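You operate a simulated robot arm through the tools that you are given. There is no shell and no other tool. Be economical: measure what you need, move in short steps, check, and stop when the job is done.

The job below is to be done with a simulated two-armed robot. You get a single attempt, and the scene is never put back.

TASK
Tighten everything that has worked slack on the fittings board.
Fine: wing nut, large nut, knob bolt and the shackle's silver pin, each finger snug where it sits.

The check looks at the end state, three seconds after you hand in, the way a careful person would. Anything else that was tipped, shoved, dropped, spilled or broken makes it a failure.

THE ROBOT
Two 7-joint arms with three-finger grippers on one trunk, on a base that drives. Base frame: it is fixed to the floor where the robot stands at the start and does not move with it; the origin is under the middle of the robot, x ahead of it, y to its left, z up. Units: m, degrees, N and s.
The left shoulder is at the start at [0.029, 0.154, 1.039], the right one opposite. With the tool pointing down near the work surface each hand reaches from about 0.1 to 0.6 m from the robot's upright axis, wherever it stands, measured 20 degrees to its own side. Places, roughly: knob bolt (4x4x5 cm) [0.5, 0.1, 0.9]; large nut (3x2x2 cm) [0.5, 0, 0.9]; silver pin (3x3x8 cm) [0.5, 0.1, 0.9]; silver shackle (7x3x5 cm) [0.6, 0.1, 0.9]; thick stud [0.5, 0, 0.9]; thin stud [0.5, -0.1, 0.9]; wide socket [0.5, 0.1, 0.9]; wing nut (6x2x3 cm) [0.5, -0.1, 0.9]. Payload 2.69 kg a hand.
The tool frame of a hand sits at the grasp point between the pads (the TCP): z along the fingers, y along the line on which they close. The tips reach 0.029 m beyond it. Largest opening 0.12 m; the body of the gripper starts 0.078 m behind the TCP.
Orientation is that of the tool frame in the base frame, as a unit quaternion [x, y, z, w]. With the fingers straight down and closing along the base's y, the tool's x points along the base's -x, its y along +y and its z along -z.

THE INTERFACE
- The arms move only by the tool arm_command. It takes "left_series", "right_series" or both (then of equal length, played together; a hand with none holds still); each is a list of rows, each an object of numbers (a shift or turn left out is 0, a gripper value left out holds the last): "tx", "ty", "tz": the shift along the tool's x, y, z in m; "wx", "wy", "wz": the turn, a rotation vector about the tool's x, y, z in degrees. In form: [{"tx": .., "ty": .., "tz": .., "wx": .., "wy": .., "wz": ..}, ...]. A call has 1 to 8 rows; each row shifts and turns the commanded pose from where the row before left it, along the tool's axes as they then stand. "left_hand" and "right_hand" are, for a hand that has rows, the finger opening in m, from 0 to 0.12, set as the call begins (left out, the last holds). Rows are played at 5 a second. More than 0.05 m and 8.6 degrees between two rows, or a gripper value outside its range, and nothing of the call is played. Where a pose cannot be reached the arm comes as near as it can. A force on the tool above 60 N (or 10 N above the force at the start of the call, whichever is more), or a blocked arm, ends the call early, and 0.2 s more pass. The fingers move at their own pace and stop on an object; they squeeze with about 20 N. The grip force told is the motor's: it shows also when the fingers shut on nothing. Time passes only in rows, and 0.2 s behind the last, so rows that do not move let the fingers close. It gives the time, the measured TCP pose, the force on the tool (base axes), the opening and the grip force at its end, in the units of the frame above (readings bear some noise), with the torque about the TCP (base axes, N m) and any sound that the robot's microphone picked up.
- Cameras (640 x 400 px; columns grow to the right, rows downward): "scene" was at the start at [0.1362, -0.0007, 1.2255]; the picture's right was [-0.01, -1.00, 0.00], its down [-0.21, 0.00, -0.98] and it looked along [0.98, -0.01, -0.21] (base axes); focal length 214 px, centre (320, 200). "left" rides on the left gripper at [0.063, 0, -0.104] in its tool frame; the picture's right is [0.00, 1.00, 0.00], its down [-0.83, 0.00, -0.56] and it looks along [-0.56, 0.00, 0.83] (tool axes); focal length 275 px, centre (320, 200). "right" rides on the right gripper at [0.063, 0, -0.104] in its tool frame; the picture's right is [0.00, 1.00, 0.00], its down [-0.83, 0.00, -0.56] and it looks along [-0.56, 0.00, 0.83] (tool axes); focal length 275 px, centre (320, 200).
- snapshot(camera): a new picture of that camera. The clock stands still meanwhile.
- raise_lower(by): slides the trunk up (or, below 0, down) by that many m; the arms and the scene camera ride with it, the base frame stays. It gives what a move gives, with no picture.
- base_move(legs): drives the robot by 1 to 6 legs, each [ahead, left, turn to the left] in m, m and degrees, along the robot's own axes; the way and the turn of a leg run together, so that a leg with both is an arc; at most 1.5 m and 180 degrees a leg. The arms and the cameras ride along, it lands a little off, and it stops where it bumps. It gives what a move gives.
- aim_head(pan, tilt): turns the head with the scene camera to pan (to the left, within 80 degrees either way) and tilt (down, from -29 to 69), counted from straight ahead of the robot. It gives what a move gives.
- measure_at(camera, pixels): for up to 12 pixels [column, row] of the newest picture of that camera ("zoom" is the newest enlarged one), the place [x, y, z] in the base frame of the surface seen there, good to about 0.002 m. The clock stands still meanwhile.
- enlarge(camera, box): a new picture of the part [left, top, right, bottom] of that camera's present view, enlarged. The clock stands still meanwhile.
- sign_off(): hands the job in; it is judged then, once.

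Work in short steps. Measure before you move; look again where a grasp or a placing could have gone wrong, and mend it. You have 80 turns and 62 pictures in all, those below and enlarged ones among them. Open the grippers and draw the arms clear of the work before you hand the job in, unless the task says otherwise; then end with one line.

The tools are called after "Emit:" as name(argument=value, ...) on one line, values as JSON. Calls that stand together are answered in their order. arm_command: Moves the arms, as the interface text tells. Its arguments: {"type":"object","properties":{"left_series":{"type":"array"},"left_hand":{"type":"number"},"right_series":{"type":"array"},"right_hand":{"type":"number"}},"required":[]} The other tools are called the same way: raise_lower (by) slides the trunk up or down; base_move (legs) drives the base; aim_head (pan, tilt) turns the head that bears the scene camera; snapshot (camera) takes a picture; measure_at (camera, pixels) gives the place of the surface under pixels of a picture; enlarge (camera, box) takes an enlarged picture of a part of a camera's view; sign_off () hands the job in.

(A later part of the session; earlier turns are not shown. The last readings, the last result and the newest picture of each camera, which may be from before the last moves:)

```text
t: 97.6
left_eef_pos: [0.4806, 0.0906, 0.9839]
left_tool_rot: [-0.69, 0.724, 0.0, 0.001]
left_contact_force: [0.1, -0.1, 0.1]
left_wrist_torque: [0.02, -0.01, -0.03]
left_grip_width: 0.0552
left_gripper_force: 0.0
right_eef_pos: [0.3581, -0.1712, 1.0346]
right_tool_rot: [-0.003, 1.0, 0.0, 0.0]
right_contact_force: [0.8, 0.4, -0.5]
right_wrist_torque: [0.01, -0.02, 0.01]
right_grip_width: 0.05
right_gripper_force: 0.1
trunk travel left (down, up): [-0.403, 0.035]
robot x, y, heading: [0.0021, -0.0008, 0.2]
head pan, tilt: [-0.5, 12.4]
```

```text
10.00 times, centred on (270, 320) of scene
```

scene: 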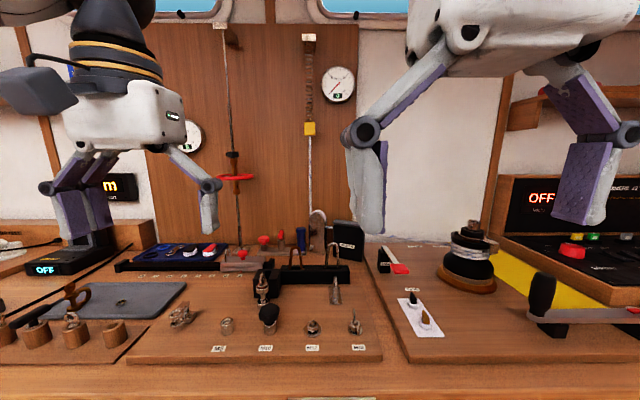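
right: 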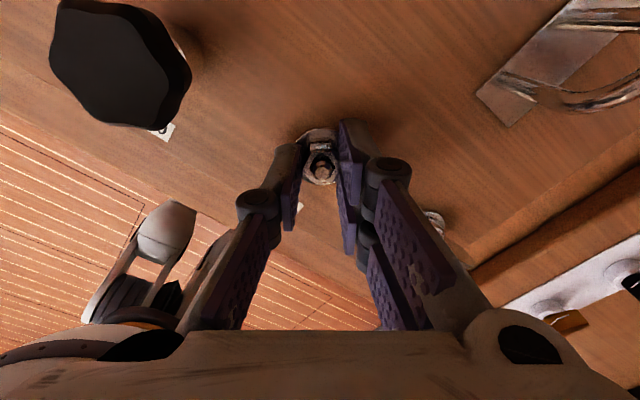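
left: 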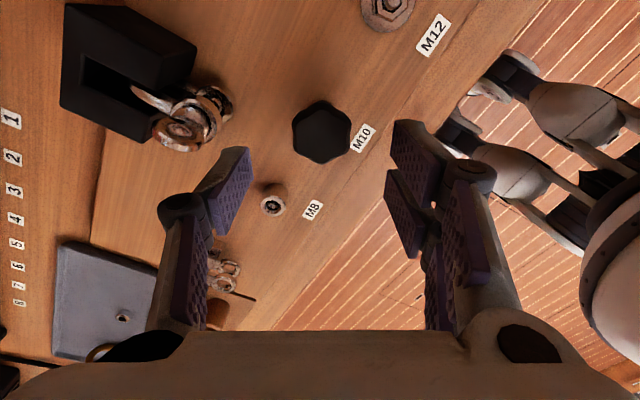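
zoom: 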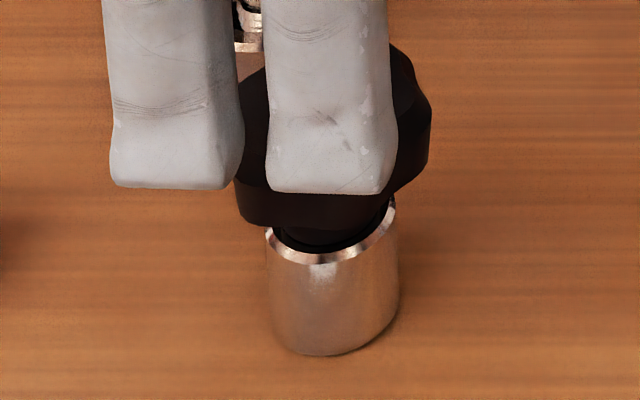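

A small gap remains under the knob. I go down, close and turn on.

Emit:
arm_command(left_series=[{"wz": -1}, {"tz": 0.015}, {"tz": 0.0155}, {}])

Emit:
arm_command(left_series=[{}, {}, {}], left_hand=0.0)

Emit:
arm_command(left_series=[{"wz": 8}, {"wz": 8}, {"wz": 8}, {"wz": 8}, {"wz": 8}, {"wz": 8}, {"wz": 8}])

Emit:
arm_command(left_series=[{"wz": 8, "tz": 0.0003}, {"wz": 8}, {"wz": 8}, {"wz": 8}, {"wz": 8}, {"wz": 8}, {"wz": 8}])

Emit:
arm_command(left_series=[{"wz": 8, "tz": 0.0003}, {"wz": 8}, {"wz": 8}, {"wz": 8}, {"wz": 8}, {"wz": 8}])

Emit:
arm_command(left_series=[{"wz": 8, "tz": 0.0003}, {"wz": 8}, {"wz": 8}, {"wz": 8}, {"wz": 8}, {"wz": 8}])

Emit:
enlarge(camera="left", box=[240, 80, 400, 220])

```text
t: 98.6
left_eef_pos: [0.4788, 0.0898, 0.9535]
left_tool_rot: [-0.696, 0.718, -0.002, 0.001]
left_contact_force: [-0.1, -0.7, -0.5]
left_wrist_torque: [0.02, -0.03, 0.01]
left_grip_width: 0.055
left_gripper_force: 0.1
right_eef_pos: [0.3593, -0.1708, 1.0359]
right_tool_rot: [-0.003, 1.0, 0.0, 0.0]
right_contact_force: [-0.3, -0.7, 0.0]
right_wrist_torque: [-0.01, 0.01, 0.03]
right_grip_width: 0.05
right_gripper_force: 0.1
trunk travel left (down, up): [-0.403, 0.035]
robot x, y, heading: [-0.003, 0.0014, 0.2]
head pan, tilt: [-0.5, 12.4]
```

```text
t: 99.4
left_eef_pos: [0.4793, 0.0911, 0.9527]
left_tool_rot: [-0.696, 0.718, -0.001, 0.001]
left_contact_force: [-0.5, -0.5, 0.0]
left_wrist_torque: [-0.01, 0.03, -0.02]
left_grip_width: 0.0345
left_gripper_force: 19.7
right_eef_pos: [0.3599, -0.1698, 1.0375]
right_tool_rot: [-0.003, 1.0, 0.0, 0.0]
right_contact_force: [0.1, -0.1, 0.7]
right_wrist_torque: [-0.03, -0.01, 0.01]
right_grip_width: 0.0503
right_gripper_force: 0.1
trunk travel left (down, up): [-0.403, 0.035]
robot x, y, heading: [-0.0027, 0.0015, 0.0]
head pan, tilt: [-0.5, 12.4]
```

```text
t: 101.0
left_eef_pos: [0.4802, 0.0886, 0.9526]
left_tool_rot: [-0.276, 0.961, -0.001, 0.001]
left_contact_force: [0.9, -6.9, -0.2]
left_wrist_torque: [-0.23, 0.01, 0.23]
left_grip_width: 0.0346
left_gripper_force: 19.9
right_eef_pos: [0.359, -0.1715, 1.0347]
right_tool_rot: [-0.002, 1.0, 0.001, 0.0]
right_contact_force: [0.4, 0.5, 0.1]
right_wrist_torque: [0.02, 0.0, 0.0]
right_grip_width: 0.0501
right_gripper_force: 0.1
trunk travel left (down, up): [-0.403, 0.035]
robot x, y, heading: [-0.0017, -0.0021, 0.2]
head pan, tilt: [-0.5, 12.4]
```

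```text
t: 102.6
left_eef_pos: [0.4784, 0.0894, 0.9525]
left_tool_rot: [0.207, 0.978, 0.0, 0.001]
left_contact_force: [-1.1, -12.2, -1.2]
left_wrist_torque: [-0.27, 0.05, 0.13]
left_grip_width: 0.0344
left_gripper_force: 20.1
right_eef_pos: [0.3592, -0.1724, 1.0354]
right_tool_rot: [-0.003, 1.0, 0.001, 0.0]
right_contact_force: [0.4, -0.2, 0.2]
right_wrist_torque: [0.01, -0.01, 0.01]
right_grip_width: 0.05
right_gripper_force: 0.1
trunk travel left (down, up): [-0.403, 0.035]
robot x, y, heading: [0.0007, 0.0004, 0.3]
head pan, tilt: [-0.5, 12.4]
```

```text
t: 104.0
left_eef_pos: [0.4802, 0.0914, 0.9532]
left_tool_rot: [0.588, 0.809, 0.001, 0.001]
left_contact_force: [-5.1, -4.1, 0.6]
left_wrist_torque: [-0.14, 0.16, 0.11]
left_grip_width: 0.0349
left_gripper_force: 19.9
right_eef_pos: [0.3595, -0.1712, 1.0358]
right_tool_rot: [-0.002, 1.0, 0.001, 0.0]
right_contact_force: [-0.3, 0.1, 0.0]
right_wrist_torque: [0.0, 0.01, -0.02]
right_grip_width: 0.0498
right_gripper_force: 0.0
trunk travel left (down, up): [-0.403, 0.035]
robot x, y, heading: [-0.0013, -0.001, 0.3]
head pan, tilt: [-0.5, 12.4]
```

```text
t: 105.4
left_eef_pos: [0.4795, 0.0915, 0.9526]
left_tool_rot: [0.866, 0.5, 0.001, 0.001]
left_contact_force: [-0.2, 0.4, -0.6]
left_wrist_torque: [0.01, 0.0, 0.16]
left_grip_width: 0.0342
left_gripper_force: 19.7
right_eef_pos: [0.3594, -0.1708, 1.0355]
right_tool_rot: [-0.003, 1.0, 0.0, 0.0]
right_contact_force: [-0.2, -0.9, 0.7]
right_wrist_torque: [-0.01, -0.01, 0.0]
right_grip_width: 0.0502
right_gripper_force: 0.1
trunk travel left (down, up): [-0.403, 0.035]
robot x, y, heading: [0.0027, 0.0004, 0.0]
head pan, tilt: [-0.5, 12.4]
```

```text
2.86 times, centred on (320, 150) of left
```

zoom: 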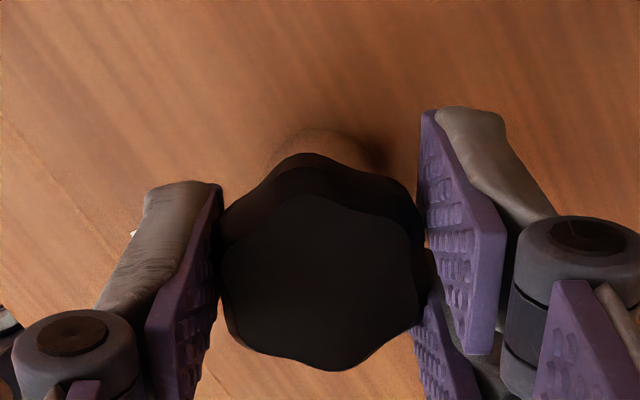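

Torque jumped to 0.13-0.23 Nm and the knob now lags the fingers: it is seated and the pads slip. I release, lift, turn back square, and check.

Emit:
arm_command(left_series=[{}, {"tz": -0.02}, {"tz": -0.03}, {"tz": -0.03}, {"wz": -8.5}, {"wz": -8.5}, {"wz": -8.5}, {"wz": -8.5}], left_hand=0.055)

Emit:
arm_command(left_series=[{"wz": -8.5}, {"wz": -8.5}, {"wz": -8.5}, {"wz": -8.5}, {"wz": -8.5}, {"wz": -8.5}, {"wz": -8.5}, {"wz": -8.5}])

Emit:
arm_command(left_series=[{"wz": -8.5}, {"wz": -8.5}, {"ty": 0.02, "tz": -0.02}, {}])

Emit:
enlarge(camera="scene", box=[235, 270, 305, 340])

Emit:
enlarge(camera="left", box=[240, 120, 400, 220])

```text
t: 107.2
left_eef_pos: [0.48, 0.0905, 1.0322]
left_tool_rot: [0.68, 0.734, 0.0, 0.001]
left_contact_force: [0.1, 0.1, 0.2]
left_wrist_torque: [0.01, 0.0, 0.01]
left_grip_width: 0.0546
left_gripper_force: 0.0
right_eef_pos: [0.3594, -0.1709, 1.0351]
right_tool_rot: [-0.002, 1.0, 0.0, 0.0]
right_contact_force: [-0.1, -0.1, 0.1]
right_wrist_torque: [-0.03, -0.02, -0.02]
right_grip_width: 0.05
right_gripper_force: 0.0
trunk travel left (down, up): [-0.403, 0.035]
robot x, y, heading: [-0.0009, 0.0041, 0.2]
head pan, tilt: [-0.5, 12.4]
```

```text
t: 109.0
left_eef_pos: [0.4794, 0.0899, 1.0327]
left_tool_rot: [0.154, 0.988, -0.001, 0.001]
left_contact_force: [0.2, -0.8, -0.2]
left_wrist_torque: [-0.01, 0.02, 0.01]
left_grip_width: 0.055
left_gripper_force: 0.0
right_eef_pos: [0.3596, -0.1703, 1.0343]
right_tool_rot: [-0.002, 1.0, 0.0, 0.0]
right_contact_force: [-0.3, 0.5, -0.7]
right_wrist_torque: [0.02, -0.02, -0.02]
right_grip_width: 0.0499
right_gripper_force: 0.0
trunk travel left (down, up): [-0.403, 0.035]
robot x, y, heading: [0.0024, 0.0012, 0.2]
head pan, tilt: [-0.5, 12.4]
```

```text
t: 110.0
left_eef_pos: [0.4795, 0.1108, 1.053]
left_tool_rot: [0.006, 1.0, 0.0, 0.001]
left_contact_force: [0.2, 0.2, 0.4]
left_wrist_torque: [-0.02, 0.0, -0.02]
left_grip_width: 0.0551
left_gripper_force: 0.1
right_eef_pos: [0.3595, -0.1731, 1.0358]
right_tool_rot: [-0.002, 1.0, 0.001, 0.0]
right_contact_force: [0.5, -0.6, 0.4]
right_wrist_torque: [0.02, 0.02, 0.01]
right_grip_width: 0.0496
right_gripper_force: 0.1
trunk travel left (down, up): [-0.403, 0.035]
robot x, y, heading: [0.0039, 0.0017, 0.3]
head pan, tilt: [-0.5, 12.4]
```

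```text
5.71 times, centred on (270, 305) of scene
```

zoom: 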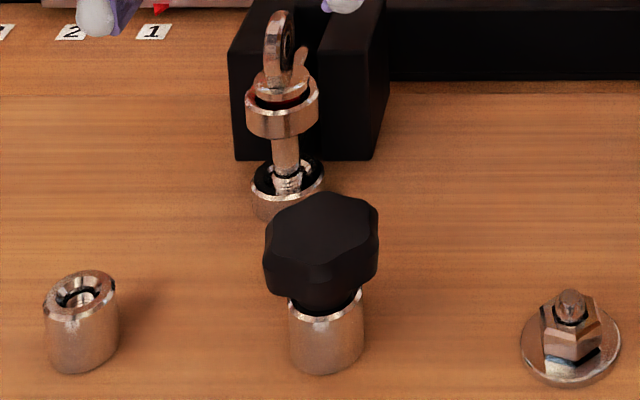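

```text
4.00 times, centred on (320, 170) of left
```

zoom: 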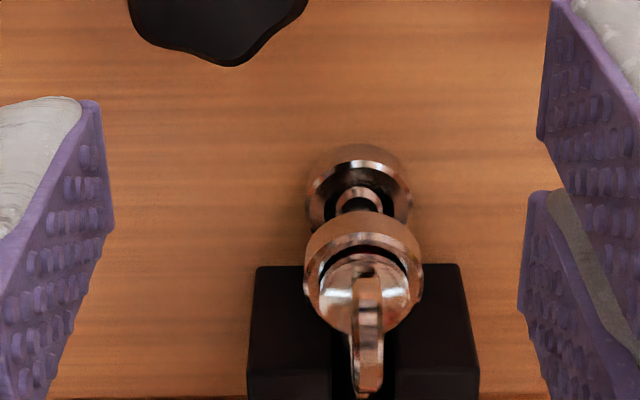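

The knob now sits on its socket. Next the pin: I measure its eye and collar in this left zoom.

Emit:
measure_at(camera="zoom", pixels=[[368, 385], [368, 340], [366, 300], [366, 270], [335, 295], [400, 295], [355, 300], [383, 300], [360, 240], [310, 265], [420, 265], [357, 200]])

Emit:
enlarge(camera="scene", box=[248, 268, 278, 312])

Emit:
measure_at(camera="zoom", pixels=[[300, 40], [300, 100], [300, 130], [300, 150], [310, 170], [310, 185], [310, 200], [310, 220], [310, 260], [280, 60], [330, 60]])

```text
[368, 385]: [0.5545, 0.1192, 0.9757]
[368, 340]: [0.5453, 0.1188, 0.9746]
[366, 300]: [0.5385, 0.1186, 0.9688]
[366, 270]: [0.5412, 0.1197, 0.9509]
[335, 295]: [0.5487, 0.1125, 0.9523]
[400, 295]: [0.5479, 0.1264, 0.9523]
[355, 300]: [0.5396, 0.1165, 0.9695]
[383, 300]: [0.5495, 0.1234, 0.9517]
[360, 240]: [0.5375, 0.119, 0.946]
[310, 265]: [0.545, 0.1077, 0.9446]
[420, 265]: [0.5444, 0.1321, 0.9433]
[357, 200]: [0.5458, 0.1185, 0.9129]
```

```text
9.09 times, centred on (263, 290) of scene
```

zoom: 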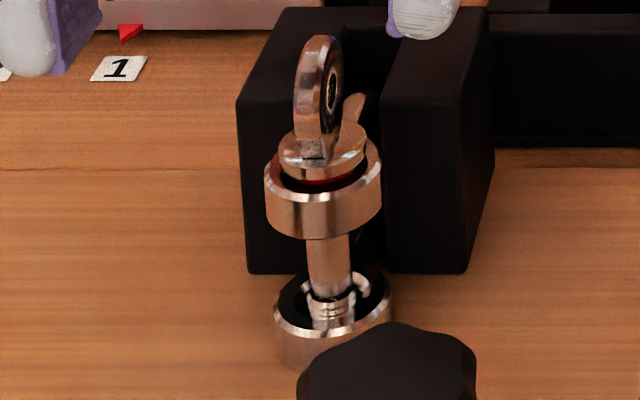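

```text
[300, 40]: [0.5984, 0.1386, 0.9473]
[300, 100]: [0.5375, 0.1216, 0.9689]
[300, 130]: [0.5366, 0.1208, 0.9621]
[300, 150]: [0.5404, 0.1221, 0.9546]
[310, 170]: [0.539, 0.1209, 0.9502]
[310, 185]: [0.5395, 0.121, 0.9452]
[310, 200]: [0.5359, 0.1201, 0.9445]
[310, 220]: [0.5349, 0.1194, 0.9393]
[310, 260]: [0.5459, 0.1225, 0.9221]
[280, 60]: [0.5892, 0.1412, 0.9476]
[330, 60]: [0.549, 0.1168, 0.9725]
```

Pin axis is about (0.547, 0.1195); eye 5 mm thick in y, z 0.953-0.977; flange 3 mm above the ear. I go above it with a 0.04 opening and check alignment.

Emit:
arm_command(left_series=[{"tx": -0.03, "ty": 0.004}, {"tx": -0.0375, "ty": 0.0047}, {"tz": 0.02}, {}, {}], left_hand=0.04)

Emit:
enlarge(camera="left", box=[240, 80, 400, 180])

Emit:
measure_at(camera="zoom", pixels=[[320, 280], [320, 250], [320, 230], [320, 200], [320, 180], [280, 200], [360, 200], [318, 310]])

```text
t: 111.2
left_eef_pos: [0.5378, 0.1231, 1.0313]
left_tool_rot: [0.006, 1.0, 0.0, -0.001]
left_contact_force: [0.4, 0.3, 0.2]
left_wrist_torque: [0.01, -0.02, -0.01]
left_grip_width: 0.0401
left_gripper_force: 0.1
left hand out of reach, approached as far as the arm can: row 2, 3
right_eef_pos: [0.3595, -0.1717, 1.0336]
right_tool_rot: [-0.002, 1.0, 0.0, 0.0]
right_contact_force: [0.4, -0.8, -0.4]
right_wrist_torque: [0.0, -0.02, -0.01]
right_grip_width: 0.05
right_gripper_force: 0.0
trunk travel left (down, up): [-0.403, 0.035]
robot x, y, heading: [0.0011, 0.0004, 0.1]
head pan, tilt: [-0.5, 12.4]
```

```text
4.00 times, centred on (320, 130) of left
```

zoom: 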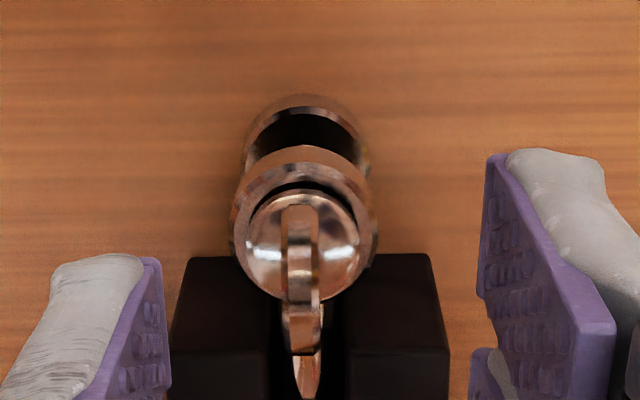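

```text
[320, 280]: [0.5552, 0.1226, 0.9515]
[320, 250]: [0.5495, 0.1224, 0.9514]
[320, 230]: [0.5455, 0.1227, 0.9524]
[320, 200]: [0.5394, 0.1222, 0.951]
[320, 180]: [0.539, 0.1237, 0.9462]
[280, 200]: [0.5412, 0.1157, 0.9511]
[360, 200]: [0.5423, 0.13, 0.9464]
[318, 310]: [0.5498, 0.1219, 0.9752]
```

The arm falls short at x 0.538. I drive the base 4 cm ahead (tips are above everything) to gain reach.

Emit:
base_move(legs=[[0.04, 0, 0]])

Emit:
snapshot(camera="left")

```text
t: 112.0
left_eef_pos: [0.5773, 0.1225, 1.0329]
left_tool_rot: [0.007, 1.0, 0.0, 0.0]
left_contact_force: [0.1, -0.4, 0.1]
left_wrist_torque: [-0.01, 0.04, 0.0]
left_grip_width: 0.04
left_gripper_force: 0.1
right_eef_pos: [0.3999, -0.1704, 1.0351]
right_tool_rot: [-0.002, 1.0, 0.0, -0.002]
right_contact_force: [0.5, 0.6, 0.6]
right_wrist_torque: [0.01, 0.04, 0.01]
right_grip_width: 0.0501
right_gripper_force: 0.1
trunk travel left (down, up): [-0.403, 0.035]
robot x, y, heading: [0.0363, 0.0017, 0.1]
head pan, tilt: [-0.5, 12.4]
```

```text
17 pictures are left
```

left: 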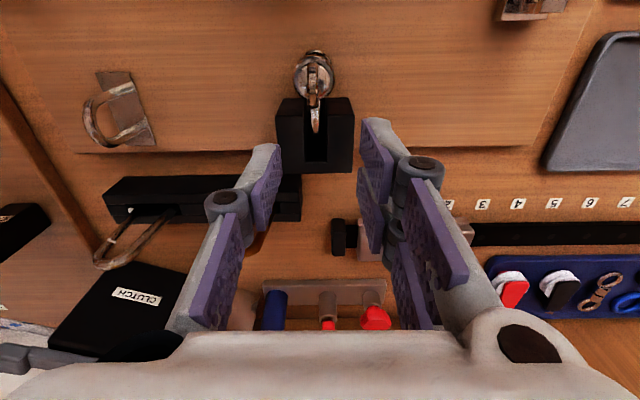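

Reached. I move back 3 cm over the axis, descend to TCP 0.985, and close on the eye.

Emit:
arm_command(left_series=[{"tx": 0.0303, "ty": -0.003, "wz": -0.8}, {}, {"tz": 0.02}, {"tz": 0.02}, {"tz": 0.008}, {}])

Emit:
arm_command(left_series=[{}, {}, {}], left_hand=0.0)

Emit:
enlarge(camera="left", box=[240, 100, 400, 240])

```text
t: 113.5
left_eef_pos: [0.5873, 0.1123, 0.9998]
left_tool_rot: [0.0, 1.0, 0.0, 0.0]
left_contact_force: [-0.3, -0.4, -0.6]
left_wrist_torque: [0.0, -0.02, 0.02]
left_grip_width: 0.0402
left_gripper_force: 0.1
left hand out of reach, approached as far as the arm can: row 1, 3, 4
right_eef_pos: [0.399, -0.1716, 1.0341]
right_tool_rot: [-0.003, 1.0, 0.001, 0.0]
right_contact_force: [-0.3, -0.1, -0.5]
right_wrist_torque: [0.04, -0.01, 0.03]
right_grip_width: 0.0502
right_gripper_force: 0.1
trunk travel left (down, up): [-0.403, 0.035]
robot x, y, heading: [0.0412, 0.005, 0.3]
head pan, tilt: [-0.5, 12.4]
```

```text
t: 114.2
left_eef_pos: [0.5861, 0.1109, 0.9984]
left_tool_rot: [0.001, 1.0, 0.0, -0.001]
left_contact_force: [-0.7, 0.1, 0.3]
left_wrist_torque: [-0.03, 0.01, -0.02]
left_grip_width: 0.0001
left_gripper_force: 19.9
right_eef_pos: [0.3979, -0.1701, 1.0358]
right_tool_rot: [-0.002, 1.0, 0.0, 0.0]
right_contact_force: [0.2, -0.3, 0.5]
right_wrist_torque: [0.05, 0.03, 0.03]
right_grip_width: 0.0501
right_gripper_force: 0.0
trunk travel left (down, up): [-0.403, 0.035]
robot x, y, heading: [0.039, -0.0016, 0.1]
head pan, tilt: [-0.5, 12.4]
```

```text
2.86 times, centred on (320, 170) of left
```

zoom: 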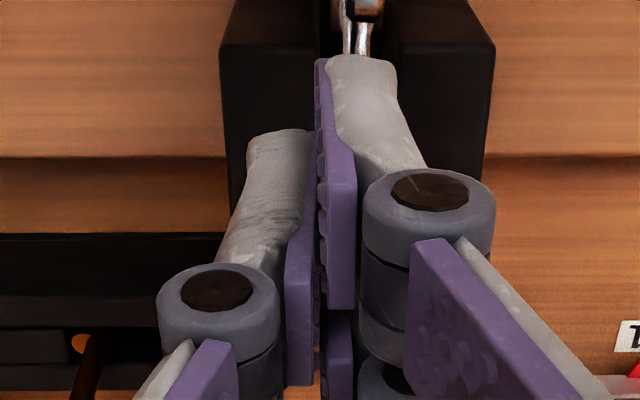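

The hand went to (0.586, 0.111) instead, closing on nothing behind the eye; nothing touched. I lift, open and shift to the axis in small steps, then check.

Emit:
arm_command(left_series=[{"tz": -0.02}, {"tz": -0.02}, {"tx": 0.02, "ty": 0.004}, {"tx": 0.0193, "ty": 0.0042}, {}], left_hand=0.04)

```text
t: 115.5
left_eef_pos: [0.57, 0.118, 1.0465]
left_tool_rot: [0.001, 1.0, 0.0, 0.0]
left_contact_force: [1.0, -0.2, -0.7]
left_wrist_torque: [0.01, -0.03, 0.0]
left_grip_width: 0.0401
left_gripper_force: 0.1
left hand out of reach, approached as far as the arm can: row 2, 3, 4
right_eef_pos: [0.3988, -0.1701, 1.0358]
right_tool_rot: [-0.003, 1.0, 0.0, 0.0]
right_contact_force: [0.6, 0.2, 0.4]
right_wrist_torque: [-0.02, 0.01, 0.06]
right_grip_width: 0.0497
right_gripper_force: 0.2
trunk travel left (down, up): [-0.403, 0.035]
robot x, y, heading: [0.0405, 0.0034, 0.1]
head pan, tilt: [-0.5, 12.4]
```

I hold to let it settle and read the pose.

Emit:
arm_command(left_series=[{}, {}])

```text
t: 116.0
left_eef_pos: [0.5703, 0.1175, 1.0464]
left_tool_rot: [0.0, 1.0, -0.001, 0.0]
left_contact_force: [-0.3, 0.6, 0.6]
left_wrist_torque: [-0.01, -0.02, 0.04]
left_grip_width: 0.0401
left_gripper_force: 0.0
right_eef_pos: [0.3991, -0.1699, 1.0357]
right_tool_rot: [-0.003, 1.0, 0.0, 0.0]
right_contact_force: [0.2, 0.4, -0.1]
right_wrist_torque: [0.01, 0.01, 0.03]
right_grip_width: 0.05
right_gripper_force: 0.0
trunk travel left (down, up): [-0.403, 0.035]
robot x, y, heading: [0.0401, 0.0008, 0.2]
head pan, tilt: [-0.5, 12.4]
```

It holds at (0.570, 0.1175). I shift the remaining 23 mm back.

Emit:
arm_command(left_series=[{"tx": 0.012, "ty": 0.001}, {"tx": 0.0113, "ty": 0.001}, {"tz": 0.02}, {}, {}])

Emit:
enlarge(camera="left", box=[240, 80, 400, 200])

Emit:
measure_at(camera="zoom", pixels=[[320, 200], [320, 230], [320, 260], [320, 290], [320, 180], [320, 310], [300, 220], [340, 220]])

```text
t: 117.2
left_eef_pos: [0.5726, 0.1145, 1.0377]
left_tool_rot: [0.0, 1.0, 0.001, 0.0]
left_contact_force: [0.0, 0.6, 0.6]
left_wrist_torque: [-0.02, -0.04, -0.02]
left_grip_width: 0.0398
left_gripper_force: 0.0
left hand out of reach, approached as far as the arm can: row 1, 2, 3
right_eef_pos: [0.3989, -0.1707, 1.035]
right_tool_rot: [-0.002, 1.0, 0.0, 0.0]
right_contact_force: [-0.7, 0.4, 0.5]
right_wrist_torque: [0.0, 0.0, 0.0]
right_grip_width: 0.0499
right_gripper_force: 0.0
trunk travel left (down, up): [-0.403, 0.035]
robot x, y, heading: [0.039, 0.002, 0.5]
head pan, tilt: [-0.5, 12.4]
```

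```text
3.33 times, centred on (320, 140) of left
```

zoom: 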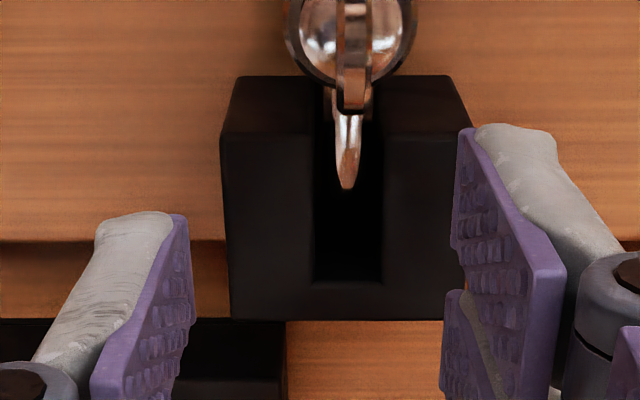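

```text
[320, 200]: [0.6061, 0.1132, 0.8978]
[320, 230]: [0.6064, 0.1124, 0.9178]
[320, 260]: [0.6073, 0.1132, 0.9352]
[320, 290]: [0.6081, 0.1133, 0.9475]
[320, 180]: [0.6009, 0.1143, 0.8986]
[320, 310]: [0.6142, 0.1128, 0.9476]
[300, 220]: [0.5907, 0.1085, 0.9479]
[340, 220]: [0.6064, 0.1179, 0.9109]
```

The arm seems caught at a joint limit here rather than out of range. I back away (up and toward the robot) to free it.

Emit:
arm_command(left_series=[{"tz": -0.03}, {"tz": -0.03}, {"tz": -0.03, "tx": 0.02}, {"tx": 0.03, "ty": 0.01}, {"tx": 0.03, "ty": 0.01}, {"tx": 0.03, "ty": 0.01}, {}])

```text
t: 118.8
left_eef_pos: [0.4406, 0.1518, 1.1198]
left_tool_rot: [0.001, 1.0, 0.001, 0.0]
left_contact_force: [1.2, -0.9, -0.1]
left_wrist_torque: [0.01, 0.01, -0.03]
left_grip_width: 0.0401
left_gripper_force: 0.0
left hand out of reach, approached as far as the arm can: row 1, 2
right_eef_pos: [0.3983, -0.1697, 1.0353]
right_tool_rot: [-0.002, 1.0, 0.0, -0.001]
right_contact_force: [-0.1, 0.0, -0.4]
right_wrist_torque: [-0.01, 0.04, -0.01]
right_grip_width: 0.0502
right_gripper_force: 0.1
trunk travel left (down, up): [-0.403, 0.035]
robot x, y, heading: [0.0413, 0.0035, 0.1]
head pan, tilt: [-0.5, 12.4]
```

Freed. I approach the pin axis again in small steps.

Emit:
arm_command(left_series=[{"tx": -0.02, "ty": -0.008, "tz": 0.02}, {"tx": -0.02, "ty": -0.008, "tz": 0.02}, {"tx": -0.02, "ty": -0.008, "tz": 0.02}, {"tx": -0.02, "ty": -0.008, "tz": 0.02}, {"tx": -0.015}, {"tx": -0.0114}, {}])

```text
t: 120.5
left_eef_pos: [0.5488, 0.1211, 1.0392]
left_tool_rot: [0.0, 1.0, -0.001, -0.001]
left_contact_force: [-0.6, 0.7, -0.4]
left_wrist_torque: [0.01, 0.01, 0.0]
left_grip_width: 0.0397
left_gripper_force: 0.0
right_eef_pos: [0.398, -0.1707, 1.0353]
right_tool_rot: [-0.003, 1.0, 0.001, 0.0]
right_contact_force: [1.2, -0.3, -0.2]
right_wrist_torque: [0.01, -0.01, -0.04]
right_grip_width: 0.05
right_gripper_force: 0.1
trunk travel left (down, up): [-0.403, 0.035]
robot x, y, heading: [0.0382, 0.0008, 0.3]
head pan, tilt: [-0.5, 12.4]
```

Reached (0.549, 0.121, 1.039). I descend to TCP 0.985 and check the view before closing.

Emit:
arm_command(left_series=[{"tx": 0.0015, "ty": -0.0012, "tz": 0.014}, {"tz": 0.02}, {"tz": 0.02}, {}])

Emit:
arm_command(left_series=[{}, {}, {}], left_hand=0.0)

Emit:
enlarge(camera="left", box=[240, 80, 400, 220])

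```text
t: 121.5
left_eef_pos: [0.5471, 0.1193, 0.9855]
left_tool_rot: [-0.001, 1.0, 0.0, 0.001]
left_contact_force: [-0.5, -0.4, 0.1]
left_wrist_torque: [0.0, -0.01, -0.01]
left_grip_width: 0.0396
left_gripper_force: 0.0
right_eef_pos: [0.3993, -0.1713, 1.0353]
right_tool_rot: [-0.002, 1.0, 0.0, 0.0]
right_contact_force: [0.3, 0.4, 0.5]
right_wrist_torque: [-0.02, 0.02, 0.0]
right_grip_width: 0.0503
right_gripper_force: 0.0
trunk travel left (down, up): [-0.403, 0.035]
robot x, y, heading: [0.04, -0.0003, 0.1]
head pan, tilt: [-0.5, 12.4]
```

```text
t: 122.2
left_eef_pos: [0.5467, 0.1191, 0.9847]
left_tool_rot: [-0.001, 1.0, 0.001, 0.0]
left_contact_force: [0.0, 0.9, -1.0]
left_wrist_torque: [0.06, 0.0, -0.02]
left_grip_width: 0.0061
left_gripper_force: 19.6
right_eef_pos: [0.3996, -0.1717, 1.035]
right_tool_rot: [-0.003, 1.0, 0.0, -0.001]
right_contact_force: [0.0, -0.2, 0.0]
right_wrist_torque: [0.0, 0.03, 0.0]
right_grip_width: 0.0501
right_gripper_force: 0.1
trunk travel left (down, up): [-0.403, 0.035]
robot x, y, heading: [0.0396, -0.0023, 0.1]
head pan, tilt: [-0.5, 12.4]
```

```text
2.86 times, centred on (320, 150) of left
```

zoom: 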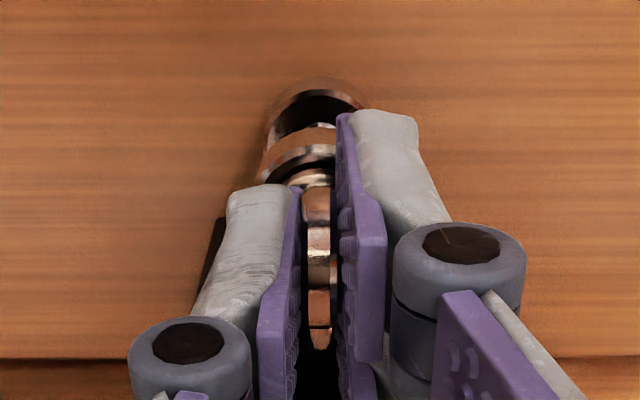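

Eye gripped (6 mm). I turn clockwise in steps.

Emit:
arm_command(left_series=[{"wz": 8}, {"wz": 8}, {"wz": 8}, {"wz": 8}, {"wz": 8}])

Emit:
arm_command(left_series=[{"wz": 8}, {"wz": 8}, {"wz": 8}, {"wz": 8}, {"wz": 8}])

```text
t: 123.5
left_eef_pos: [0.5482, 0.1198, 0.9848]
left_tool_rot: [0.344, 0.939, 0.0, 0.0]
left_contact_force: [-0.4, 0.2, -1.4]
left_wrist_torque: [-0.02, 0.04, 0.01]
left_grip_width: 0.0061
left_gripper_force: 20.2
right_eef_pos: [0.398, -0.1705, 1.0345]
right_tool_rot: [-0.003, 1.0, 0.0, 0.0]
right_contact_force: [-0.3, 0.1, -0.4]
right_wrist_torque: [-0.01, 0.0, -0.03]
right_grip_width: 0.0498
right_gripper_force: 0.0
trunk travel left (down, up): [-0.403, 0.035]
robot x, y, heading: [0.0385, -0.0004, 0.1]
head pan, tilt: [-0.5, 12.4]
```

```text
t: 124.7
left_eef_pos: [0.5464, 0.1191, 0.9853]
left_tool_rot: [0.644, 0.765, 0.0, 0.0]
left_contact_force: [0.1, 0.7, -1.3]
left_wrist_torque: [-0.02, 0.01, 0.02]
left_grip_width: 0.006
left_gripper_force: 20.0
right_eef_pos: [0.399, -0.171, 1.0352]
right_tool_rot: [-0.003, 1.0, 0.0, 0.001]
right_contact_force: [0.1, 0.1, 0.0]
right_wrist_torque: [-0.01, 0.0, 0.02]
right_grip_width: 0.05
right_gripper_force: 0.0
trunk travel left (down, up): [-0.403, 0.035]
robot x, y, heading: [0.0421, 0.0025, 0.0]
head pan, tilt: [-0.5, 12.4]
```

Free and centred. On to about 155 degrees, following down slightly.

Emit:
arm_command(left_series=[{"wz": 8, "tz": 0.0004}, {"wz": 8}, {"wz": 8}, {"wz": 8}, {"wz": 8}])

Emit:
arm_command(left_series=[{"wz": 8, "tz": 0.0003}, {"wz": 8}, {"wz": 8}, {"wz": 8}, {"wz": 3}])

```text
t: 125.8
left_eef_pos: [0.5469, 0.1184, 0.985]
left_tool_rot: [0.867, 0.499, 0.0, 0.0]
left_contact_force: [0.5, -0.6, -2.5]
left_wrist_torque: [-0.03, 0.03, 0.0]
left_grip_width: 0.0061
left_gripper_force: 20.4
right_eef_pos: [0.3993, -0.171, 1.0358]
right_tool_rot: [-0.003, 1.0, 0.0, 0.0]
right_contact_force: [-0.7, -0.1, -0.4]
right_wrist_torque: [-0.03, 0.01, 0.0]
right_grip_width: 0.05
right_gripper_force: 0.0
trunk travel left (down, up): [-0.403, 0.035]
robot x, y, heading: [0.039, -0.0, 0.1]
head pan, tilt: [-0.5, 12.4]
```

```text
t: 127.0
left_eef_pos: [0.5465, 0.119, 0.9838]
left_tool_rot: [0.977, 0.215, 0.0, 0.0]
left_contact_force: [0.1, 0.0, -2.0]
left_wrist_torque: [-0.02, 0.0, -0.01]
left_grip_width: 0.0059
left_gripper_force: 20.2
right_eef_pos: [0.3978, -0.1712, 1.0357]
right_tool_rot: [-0.003, 1.0, 0.0, 0.0]
right_contact_force: [0.9, 0.3, 0.1]
right_wrist_torque: [-0.03, 0.01, -0.02]
right_grip_width: 0.0501
right_gripper_force: 0.2
trunk travel left (down, up): [-0.403, 0.035]
robot x, y, heading: [0.0425, -0.0007, 0.3]
head pan, tilt: [-0.5, 12.4]
```

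155 degrees, still free. Regrip with a 180-degree return, then turn on.

Emit:
arm_command(left_series=[{}, {"tz": -0.015}, {"tz": -0.015}, {"wz": -8.57}, {"wz": -8.57}, {"wz": -8.57}, {"wz": -8.57}, {"wz": -8.57}], left_hand=0.04)

Emit:
arm_command(left_series=[{"wz": -8.57}, {"wz": -8.57}, {"wz": -8.57}, {"wz": -8.57}, {"wz": -8.57}, {"wz": -8.57}, {"wz": -8.57}, {"wz": -8.57}])

Emit:
arm_command(left_series=[{"wz": -8.57}, {"wz": -8.57}, {"wz": -8.57}, {"wz": -8.57}, {"wz": -8.57}, {"wz": -8.57}, {"wz": -8.57}, {"wz": -8.57}])

Emit:
enlarge(camera="left", box=[240, 80, 400, 220])

```text
t: 128.8
left_eef_pos: [0.5478, 0.1194, 1.0149]
left_tool_rot: [0.829, 0.559, 0.0, 0.0]
left_contact_force: [0.0, 0.1, -0.3]
left_wrist_torque: [0.0, -0.02, 0.01]
left_grip_width: 0.0399
left_gripper_force: 0.1
right_eef_pos: [0.3988, -0.1708, 1.0335]
right_tool_rot: [-0.002, 1.0, 0.0, 0.0]
right_contact_force: [0.5, 0.2, 0.1]
right_wrist_torque: [0.01, 0.0, -0.01]
right_grip_width: 0.0496
right_gripper_force: 0.0
trunk travel left (down, up): [-0.403, 0.035]
robot x, y, heading: [0.0371, 0.0003, -0.0]
head pan, tilt: [-0.5, 12.4]
```

```text
t: 130.7
left_eef_pos: [0.5477, 0.1189, 1.0149]
left_tool_rot: [0.37, 0.929, -0.001, 0.0]
left_contact_force: [0.4, -0.2, -0.1]
left_wrist_torque: [0.0, 0.02, 0.03]
left_grip_width: 0.0403
left_gripper_force: 0.1
right_eef_pos: [0.3979, -0.1704, 1.0353]
right_tool_rot: [-0.003, 1.0, 0.0, 0.0]
right_contact_force: [-0.6, -0.3, -0.6]
right_wrist_torque: [-0.01, 0.04, 0.02]
right_grip_width: 0.0498
right_gripper_force: 0.0
trunk travel left (down, up): [-0.403, 0.035]
robot x, y, heading: [0.0391, 0.0004, 0.3]
head pan, tilt: [-0.5, 12.4]
```

```text
t: 132.4
left_eef_pos: [0.5477, 0.1193, 1.0142]
left_tool_rot: [-0.217, 0.976, -0.001, 0.0]
left_contact_force: [1.2, -0.3, -0.1]
left_wrist_torque: [-0.02, 0.01, 0.0]
left_grip_width: 0.0399
left_gripper_force: 0.1
right_eef_pos: [0.3992, -0.1696, 1.0346]
right_tool_rot: [-0.002, 1.0, -0.001, 0.001]
right_contact_force: [-0.7, -0.1, -0.4]
right_wrist_torque: [-0.01, 0.04, -0.01]
right_grip_width: 0.0501
right_gripper_force: 0.1
trunk travel left (down, up): [-0.403, 0.035]
robot x, y, heading: [0.0355, 0.0005, 0.2]
head pan, tilt: [-0.5, 12.4]
```

```text
2.86 times, centred on (320, 150) of left
```

zoom: 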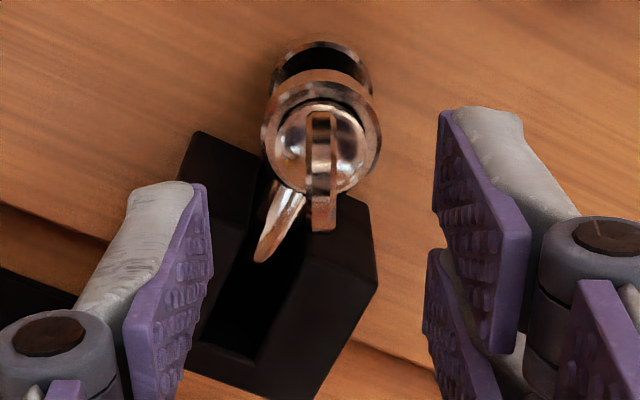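

Well aligned. I descend, close and turn on, watching torque.

Emit:
arm_command(left_series=[{"tz": 0.015}, {"tz": 0.0153}, {}])

Emit:
arm_command(left_series=[{}, {}], left_hand=0.0)

Emit:
arm_command(left_series=[{"wz": 8}, {"wz": 8}, {"wz": 8}, {"wz": 8}, {"wz": 8}, {"wz": 8}])

Emit:
arm_command(left_series=[{"wz": 8, "tz": 0.0003}, {"wz": 8}, {"wz": 8}, {"wz": 8}, {"wz": 8}, {"wz": 8}])

Emit:
arm_command(left_series=[{"wz": 8, "tz": 0.0003}, {"wz": 8}, {"wz": 8}, {"wz": 8}, {"wz": 8}])

Emit:
arm_command(left_series=[{"wz": 8, "tz": 0.0003}, {"wz": 8}, {"wz": 8}, {"wz": 8}, {"wz": 8}, {"wz": 4}])

```text
t: 133.2
left_eef_pos: [0.5476, 0.1198, 0.9843]
left_tool_rot: [-0.217, 0.976, 0.0, 0.0]
left_contact_force: [0.2, -0.3, -1.1]
left_wrist_torque: [-0.01, -0.03, 0.01]
left_grip_width: 0.0399
left_gripper_force: 0.1
right_eef_pos: [0.3983, -0.1703, 1.0352]
right_tool_rot: [-0.004, 1.0, 0.0, 0.0]
right_contact_force: [0.1, 0.6, 0.3]
right_wrist_torque: [0.02, 0.0, 0.01]
right_grip_width: 0.0502
right_gripper_force: 0.1
trunk travel left (down, up): [-0.403, 0.035]
robot x, y, heading: [0.0405, 0.0012, -0.0]
head pan, tilt: [-0.5, 12.4]
```

```text
t: 133.8
left_eef_pos: [0.5469, 0.1197, 0.9836]
left_tool_rot: [-0.217, 0.976, 0.0, 0.001]
left_contact_force: [-0.2, 0.6, 0.6]
left_wrist_torque: [-0.02, 0.03, -0.04]
left_grip_width: 0.0061
left_gripper_force: 20.2
right_eef_pos: [0.3979, -0.17, 1.0353]
right_tool_rot: [-0.003, 1.0, 0.001, 0.0]
right_contact_force: [-0.7, -0.2, -0.5]
right_wrist_torque: [-0.01, -0.02, 0.01]
right_grip_width: 0.0501
right_gripper_force: 0.1
trunk travel left (down, up): [-0.403, 0.035]
robot x, y, heading: [0.0373, 0.0004, 0.2]
head pan, tilt: [-0.5, 12.4]
```

```text
t: 135.2
left_eef_pos: [0.5469, 0.12, 0.9838]
left_tool_rot: [0.201, 0.98, 0.001, 0.001]
left_contact_force: [1.0, 0.5, 0.0]
left_wrist_torque: [0.04, -0.03, 0.04]
left_grip_width: 0.0062
left_gripper_force: 20.0
right_eef_pos: [0.3993, -0.1702, 1.0345]
right_tool_rot: [-0.003, 1.0, 0.0, 0.0]
right_contact_force: [-0.5, -0.4, 0.2]
right_wrist_torque: [0.03, 0.02, 0.0]
right_grip_width: 0.05
right_gripper_force: 0.1
trunk travel left (down, up): [-0.403, 0.035]
robot x, y, heading: [0.0377, -0.0022, 0.2]
head pan, tilt: [-0.5, 12.4]
```

```text
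t: 136.7
left_eef_pos: [0.5453, 0.1182, 0.9843]
left_tool_rot: [0.582, 0.813, 0.001, 0.0]
left_contact_force: [-0.7, 0.1, 2.0]
left_wrist_torque: [-0.04, 0.0, -0.01]
left_grip_width: 0.0059
left_gripper_force: 20.4
right_eef_pos: [0.3986, -0.1709, 1.0359]
right_tool_rot: [-0.002, 1.0, 0.0, 0.0]
right_contact_force: [-0.1, 0.2, 0.8]
right_wrist_torque: [0.0, -0.01, -0.01]
right_grip_width: 0.0497
right_gripper_force: 0.1
trunk travel left (down, up): [-0.403, 0.035]
robot x, y, heading: [0.038, 0.0012, 0.1]
head pan, tilt: [-0.5, 12.4]
```

```text
t: 137.8
left_eef_pos: [0.5456, 0.1196, 0.9846]
left_tool_rot: [0.825, 0.565, 0.0, 0.0]
left_contact_force: [-3.9, -0.6, 5.6]
left_wrist_torque: [-0.14, 0.22, 0.01]
left_grip_width: 0.006
left_gripper_force: 20.2
right_eef_pos: [0.3983, -0.171, 1.0349]
right_tool_rot: [-0.002, 1.0, 0.0, -0.001]
right_contact_force: [0.9, -0.6, 0.4]
right_wrist_torque: [-0.01, -0.01, 0.02]
right_grip_width: 0.0498
right_gripper_force: 0.0
trunk travel left (down, up): [-0.403, 0.035]
robot x, y, heading: [0.04, 0.0003, 0.1]
head pan, tilt: [-0.5, 12.4]
```

```text
t: 139.2
left_eef_pos: [0.5464, 0.12, 0.9832]
left_tool_rot: [0.976, 0.216, -0.001, 0.0]
left_contact_force: [-4.7, 2.1, 7.9]
left_wrist_torque: [0.02, 0.31, 0.03]
left_grip_width: 0.0058
left_gripper_force: 19.5
right_eef_pos: [0.3974, -0.1703, 1.0364]
right_tool_rot: [-0.003, 1.0, 0.0, 0.0]
right_contact_force: [0.2, -0.5, -0.5]
right_wrist_torque: [-0.03, 0.02, 0.0]
right_grip_width: 0.0498
right_gripper_force: 0.0
trunk travel left (down, up): [-0.403, 0.035]
robot x, y, heading: [0.0429, -0.0005, 0.2]
head pan, tilt: [-0.5, 12.4]
```

335 degrees, still low torque. Regrip again (lift 0.03, back 180, down 0.029) and turn on.

Emit:
arm_command(left_series=[{}, {"tz": -0.015}, {"tz": -0.015}, {"wz": -8.57}, {"wz": -8.57}, {"wz": -8.57}, {"wz": -8.57}, {"wz": -8.57}], left_hand=0.04)

Emit:
arm_command(left_series=[{"wz": -8.57}, {"wz": -8.57}, {"wz": -8.57}, {"wz": -8.57}, {"wz": -8.57}, {"wz": -8.57}, {"wz": -8.57}, {"wz": -8.57}])

Emit:
arm_command(left_series=[{"wz": -8.57}, {"wz": -8.57}, {"wz": -8.57}, {"wz": -8.57}, {"wz": -8.57}, {"wz": -8.57}, {"wz": -8.57}, {"wz": -8.57}])

Emit:
enlarge(camera="left", box=[240, 80, 400, 220])

Emit:
enlarge(camera="scene", box=[245, 270, 285, 330])

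```text
t: 141.1
left_eef_pos: [0.5462, 0.1184, 1.0125]
left_tool_rot: [0.829, 0.559, 0.0, 0.0]
left_contact_force: [-0.3, 0.2, 1.0]
left_wrist_torque: [0.0, -0.02, -0.01]
left_grip_width: 0.0402
left_gripper_force: 0.0
right_eef_pos: [0.3977, -0.1713, 1.0353]
right_tool_rot: [-0.003, 1.0, 0.0, 0.0]
right_contact_force: [0.4, 0.1, 0.9]
right_wrist_torque: [0.01, -0.01, -0.01]
right_grip_width: 0.0501
right_gripper_force: 0.0
trunk travel left (down, up): [-0.403, 0.035]
robot x, y, heading: [0.0409, 0.0016, 0.4]
head pan, tilt: [-0.5, 12.4]
```

```text
t: 142.8
left_eef_pos: [0.5483, 0.1193, 1.0137]
left_tool_rot: [0.371, 0.929, 0.0, 0.0]
left_contact_force: [-0.1, 0.0, 0.0]
left_wrist_torque: [-0.01, 0.03, 0.04]
left_grip_width: 0.0397
left_gripper_force: 0.0
right_eef_pos: [0.3994, -0.1712, 1.0361]
right_tool_rot: [-0.003, 1.0, 0.0, 0.0]
right_contact_force: [-0.4, -0.7, -0.6]
right_wrist_torque: [0.03, 0.0, 0.01]
right_grip_width: 0.0499
right_gripper_force: 0.1
trunk travel left (down, up): [-0.403, 0.035]
robot x, y, heading: [0.0401, 0.0036, 0.2]
head pan, tilt: [-0.5, 12.4]
```

```text
t: 144.7
left_eef_pos: [0.5464, 0.1188, 1.0131]
left_tool_rot: [-0.217, 0.976, 0.0, -0.001]
left_contact_force: [0.2, 0.3, 0.0]
left_wrist_torque: [0.0, 0.0, 0.01]
left_grip_width: 0.0401
left_gripper_force: 0.0
right_eef_pos: [0.398, -0.1713, 1.0349]
right_tool_rot: [-0.003, 1.0, 0.0, 0.0]
right_contact_force: [0.7, 0.5, -0.2]
right_wrist_torque: [-0.01, -0.01, 0.03]
right_grip_width: 0.0503
right_gripper_force: 0.1
trunk travel left (down, up): [-0.403, 0.035]
robot x, y, heading: [0.0407, 0.0002, 0.3]
head pan, tilt: [-0.5, 12.4]
```

```text
2.86 times, centred on (320, 150) of left
```

zoom: 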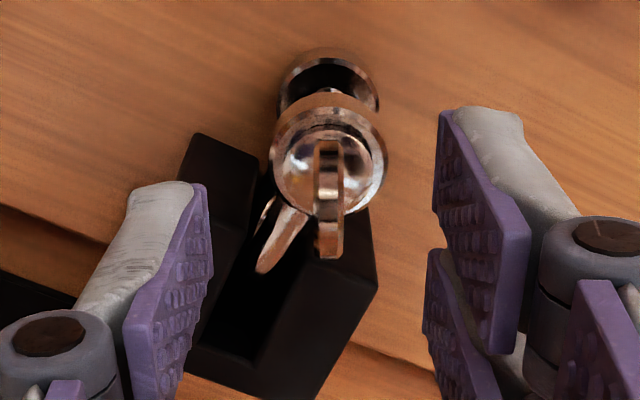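

```text
6.67 times, centred on (265, 300) of scene
```

zoom: 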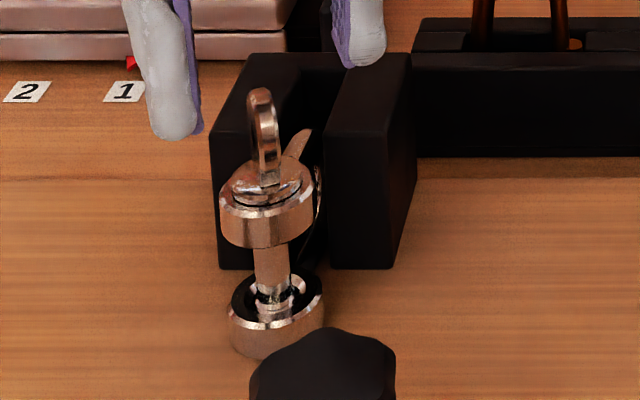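

The flange is nearly on the ear. The shackle looks slightly leaning; I measure ear and eye points.

Emit:
measure_at(camera="zoom", pixels=[[225, 210], [270, 222], [308, 195], [235, 325], [270, 340], [320, 308], [262, 95], [268, 130], [270, 170], [245, 185], [285, 190], [272, 260]])

Emit:
enlarge(camera="scene", box=[252, 280, 276, 322])

```text
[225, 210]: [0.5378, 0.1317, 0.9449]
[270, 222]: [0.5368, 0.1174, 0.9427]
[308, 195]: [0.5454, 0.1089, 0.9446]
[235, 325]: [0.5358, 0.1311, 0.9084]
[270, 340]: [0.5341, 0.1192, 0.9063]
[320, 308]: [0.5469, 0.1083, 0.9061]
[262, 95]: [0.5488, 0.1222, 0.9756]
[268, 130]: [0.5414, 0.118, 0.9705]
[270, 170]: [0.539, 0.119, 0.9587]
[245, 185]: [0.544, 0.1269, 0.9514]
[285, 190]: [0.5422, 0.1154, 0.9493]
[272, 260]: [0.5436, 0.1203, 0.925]
```

```text
9.52 times, centred on (264, 301) of scene
```

zoom: 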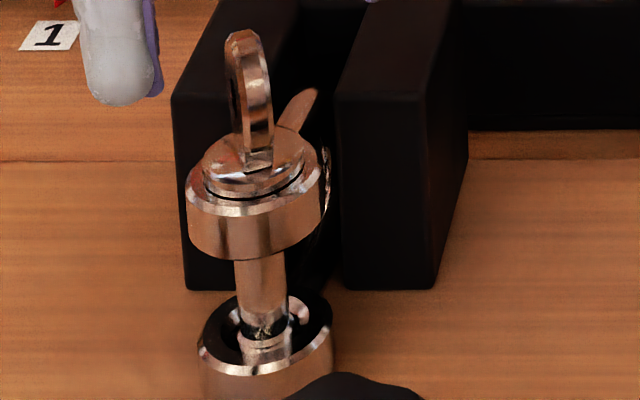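

Positions are unchanged within noise; a thin gap is left under the flange. I grip again, not pushing down, and turn in short strokes.

Emit:
arm_command(left_series=[{"ty": 0.0008, "tz": 0.015}, {"tz": 0.0145}, {}])

Emit:
arm_command(left_series=[{}, {}], left_hand=0.0)

Emit:
arm_command(left_series=[{"wz": 8}, {"wz": 8}, {"wz": 8}, {"wz": 8}, {"wz": 8}])

Emit:
arm_command(left_series=[{"wz": 8}, {"wz": 8}, {"wz": 8}, {"wz": 8}])

```text
t: 145.4
left_eef_pos: [0.5483, 0.1202, 0.9844]
left_tool_rot: [-0.216, 0.976, 0.0, 0.0]
left_contact_force: [0.9, 0.4, -0.4]
left_wrist_torque: [-0.03, -0.01, 0.01]
left_grip_width: 0.0403
left_gripper_force: 0.0
right_eef_pos: [0.3982, -0.1708, 1.0363]
right_tool_rot: [-0.002, 1.0, -0.001, 0.0]
right_contact_force: [-1.2, 0.4, -0.8]
right_wrist_torque: [-0.01, -0.01, 0.02]
right_grip_width: 0.0498
right_gripper_force: 0.0
trunk travel left (down, up): [-0.403, 0.035]
robot x, y, heading: [0.0424, 0.0009, 0.4]
head pan, tilt: [-0.5, 12.4]
```

```text
t: 146.1
left_eef_pos: [0.5467, 0.1206, 0.9837]
left_tool_rot: [-0.216, 0.976, 0.0, 0.0]
left_contact_force: [0.4, -0.2, -1.6]
left_wrist_torque: [0.02, 0.05, 0.01]
left_grip_width: 0.0057
left_gripper_force: 20.3
right_eef_pos: [0.3981, -0.1713, 1.0347]
right_tool_rot: [-0.003, 1.0, 0.001, 0.0]
right_contact_force: [0.7, -0.1, 0.5]
right_wrist_torque: [-0.02, 0.0, -0.03]
right_grip_width: 0.0498
right_gripper_force: 0.1
trunk travel left (down, up): [-0.403, 0.035]
robot x, y, heading: [0.0416, -0.002, 0.2]
head pan, tilt: [-0.5, 12.4]
```

```text
t: 147.2
left_eef_pos: [0.5469, 0.1223, 0.9831]
left_tool_rot: [0.132, 0.991, 0.001, 0.001]
left_contact_force: [2.4, 9.9, 4.1]
left_wrist_torque: [0.42, 0.08, 0.57]
left_grip_width: 0.0077
left_gripper_force: 20.3
right_eef_pos: [0.3995, -0.1695, 1.0352]
right_tool_rot: [-0.002, 1.0, 0.0, 0.0]
right_contact_force: [0.2, -0.5, 0.0]
right_wrist_torque: [0.02, 0.01, 0.02]
right_grip_width: 0.0497
right_gripper_force: 0.1
trunk travel left (down, up): [-0.403, 0.035]
robot x, y, heading: [0.0409, 0.0024, 0.6]
head pan, tilt: [-0.5, 12.4]
```

```text
t: 148.2
left_eef_pos: [0.547, 0.121, 0.9827]
left_tool_rot: [0.401, 0.916, 0.0, 0.0]
left_contact_force: [6.1, 9.0, 4.5]
left_wrist_torque: [0.15, -0.16, 0.48]
left_grip_width: 0.0194
left_gripper_force: 20.0
right_eef_pos: [0.3988, -0.17, 1.0349]
right_tool_rot: [-0.002, 1.0, 0.0, 0.0]
right_contact_force: [-0.9, -0.8, -0.5]
right_wrist_torque: [0.0, 0.0, 0.01]
right_grip_width: 0.0504
right_gripper_force: 0.0
trunk travel left (down, up): [-0.403, 0.035]
robot x, y, heading: [0.0388, -0.0, 0.2]
head pan, tilt: [-0.5, 12.4]
```

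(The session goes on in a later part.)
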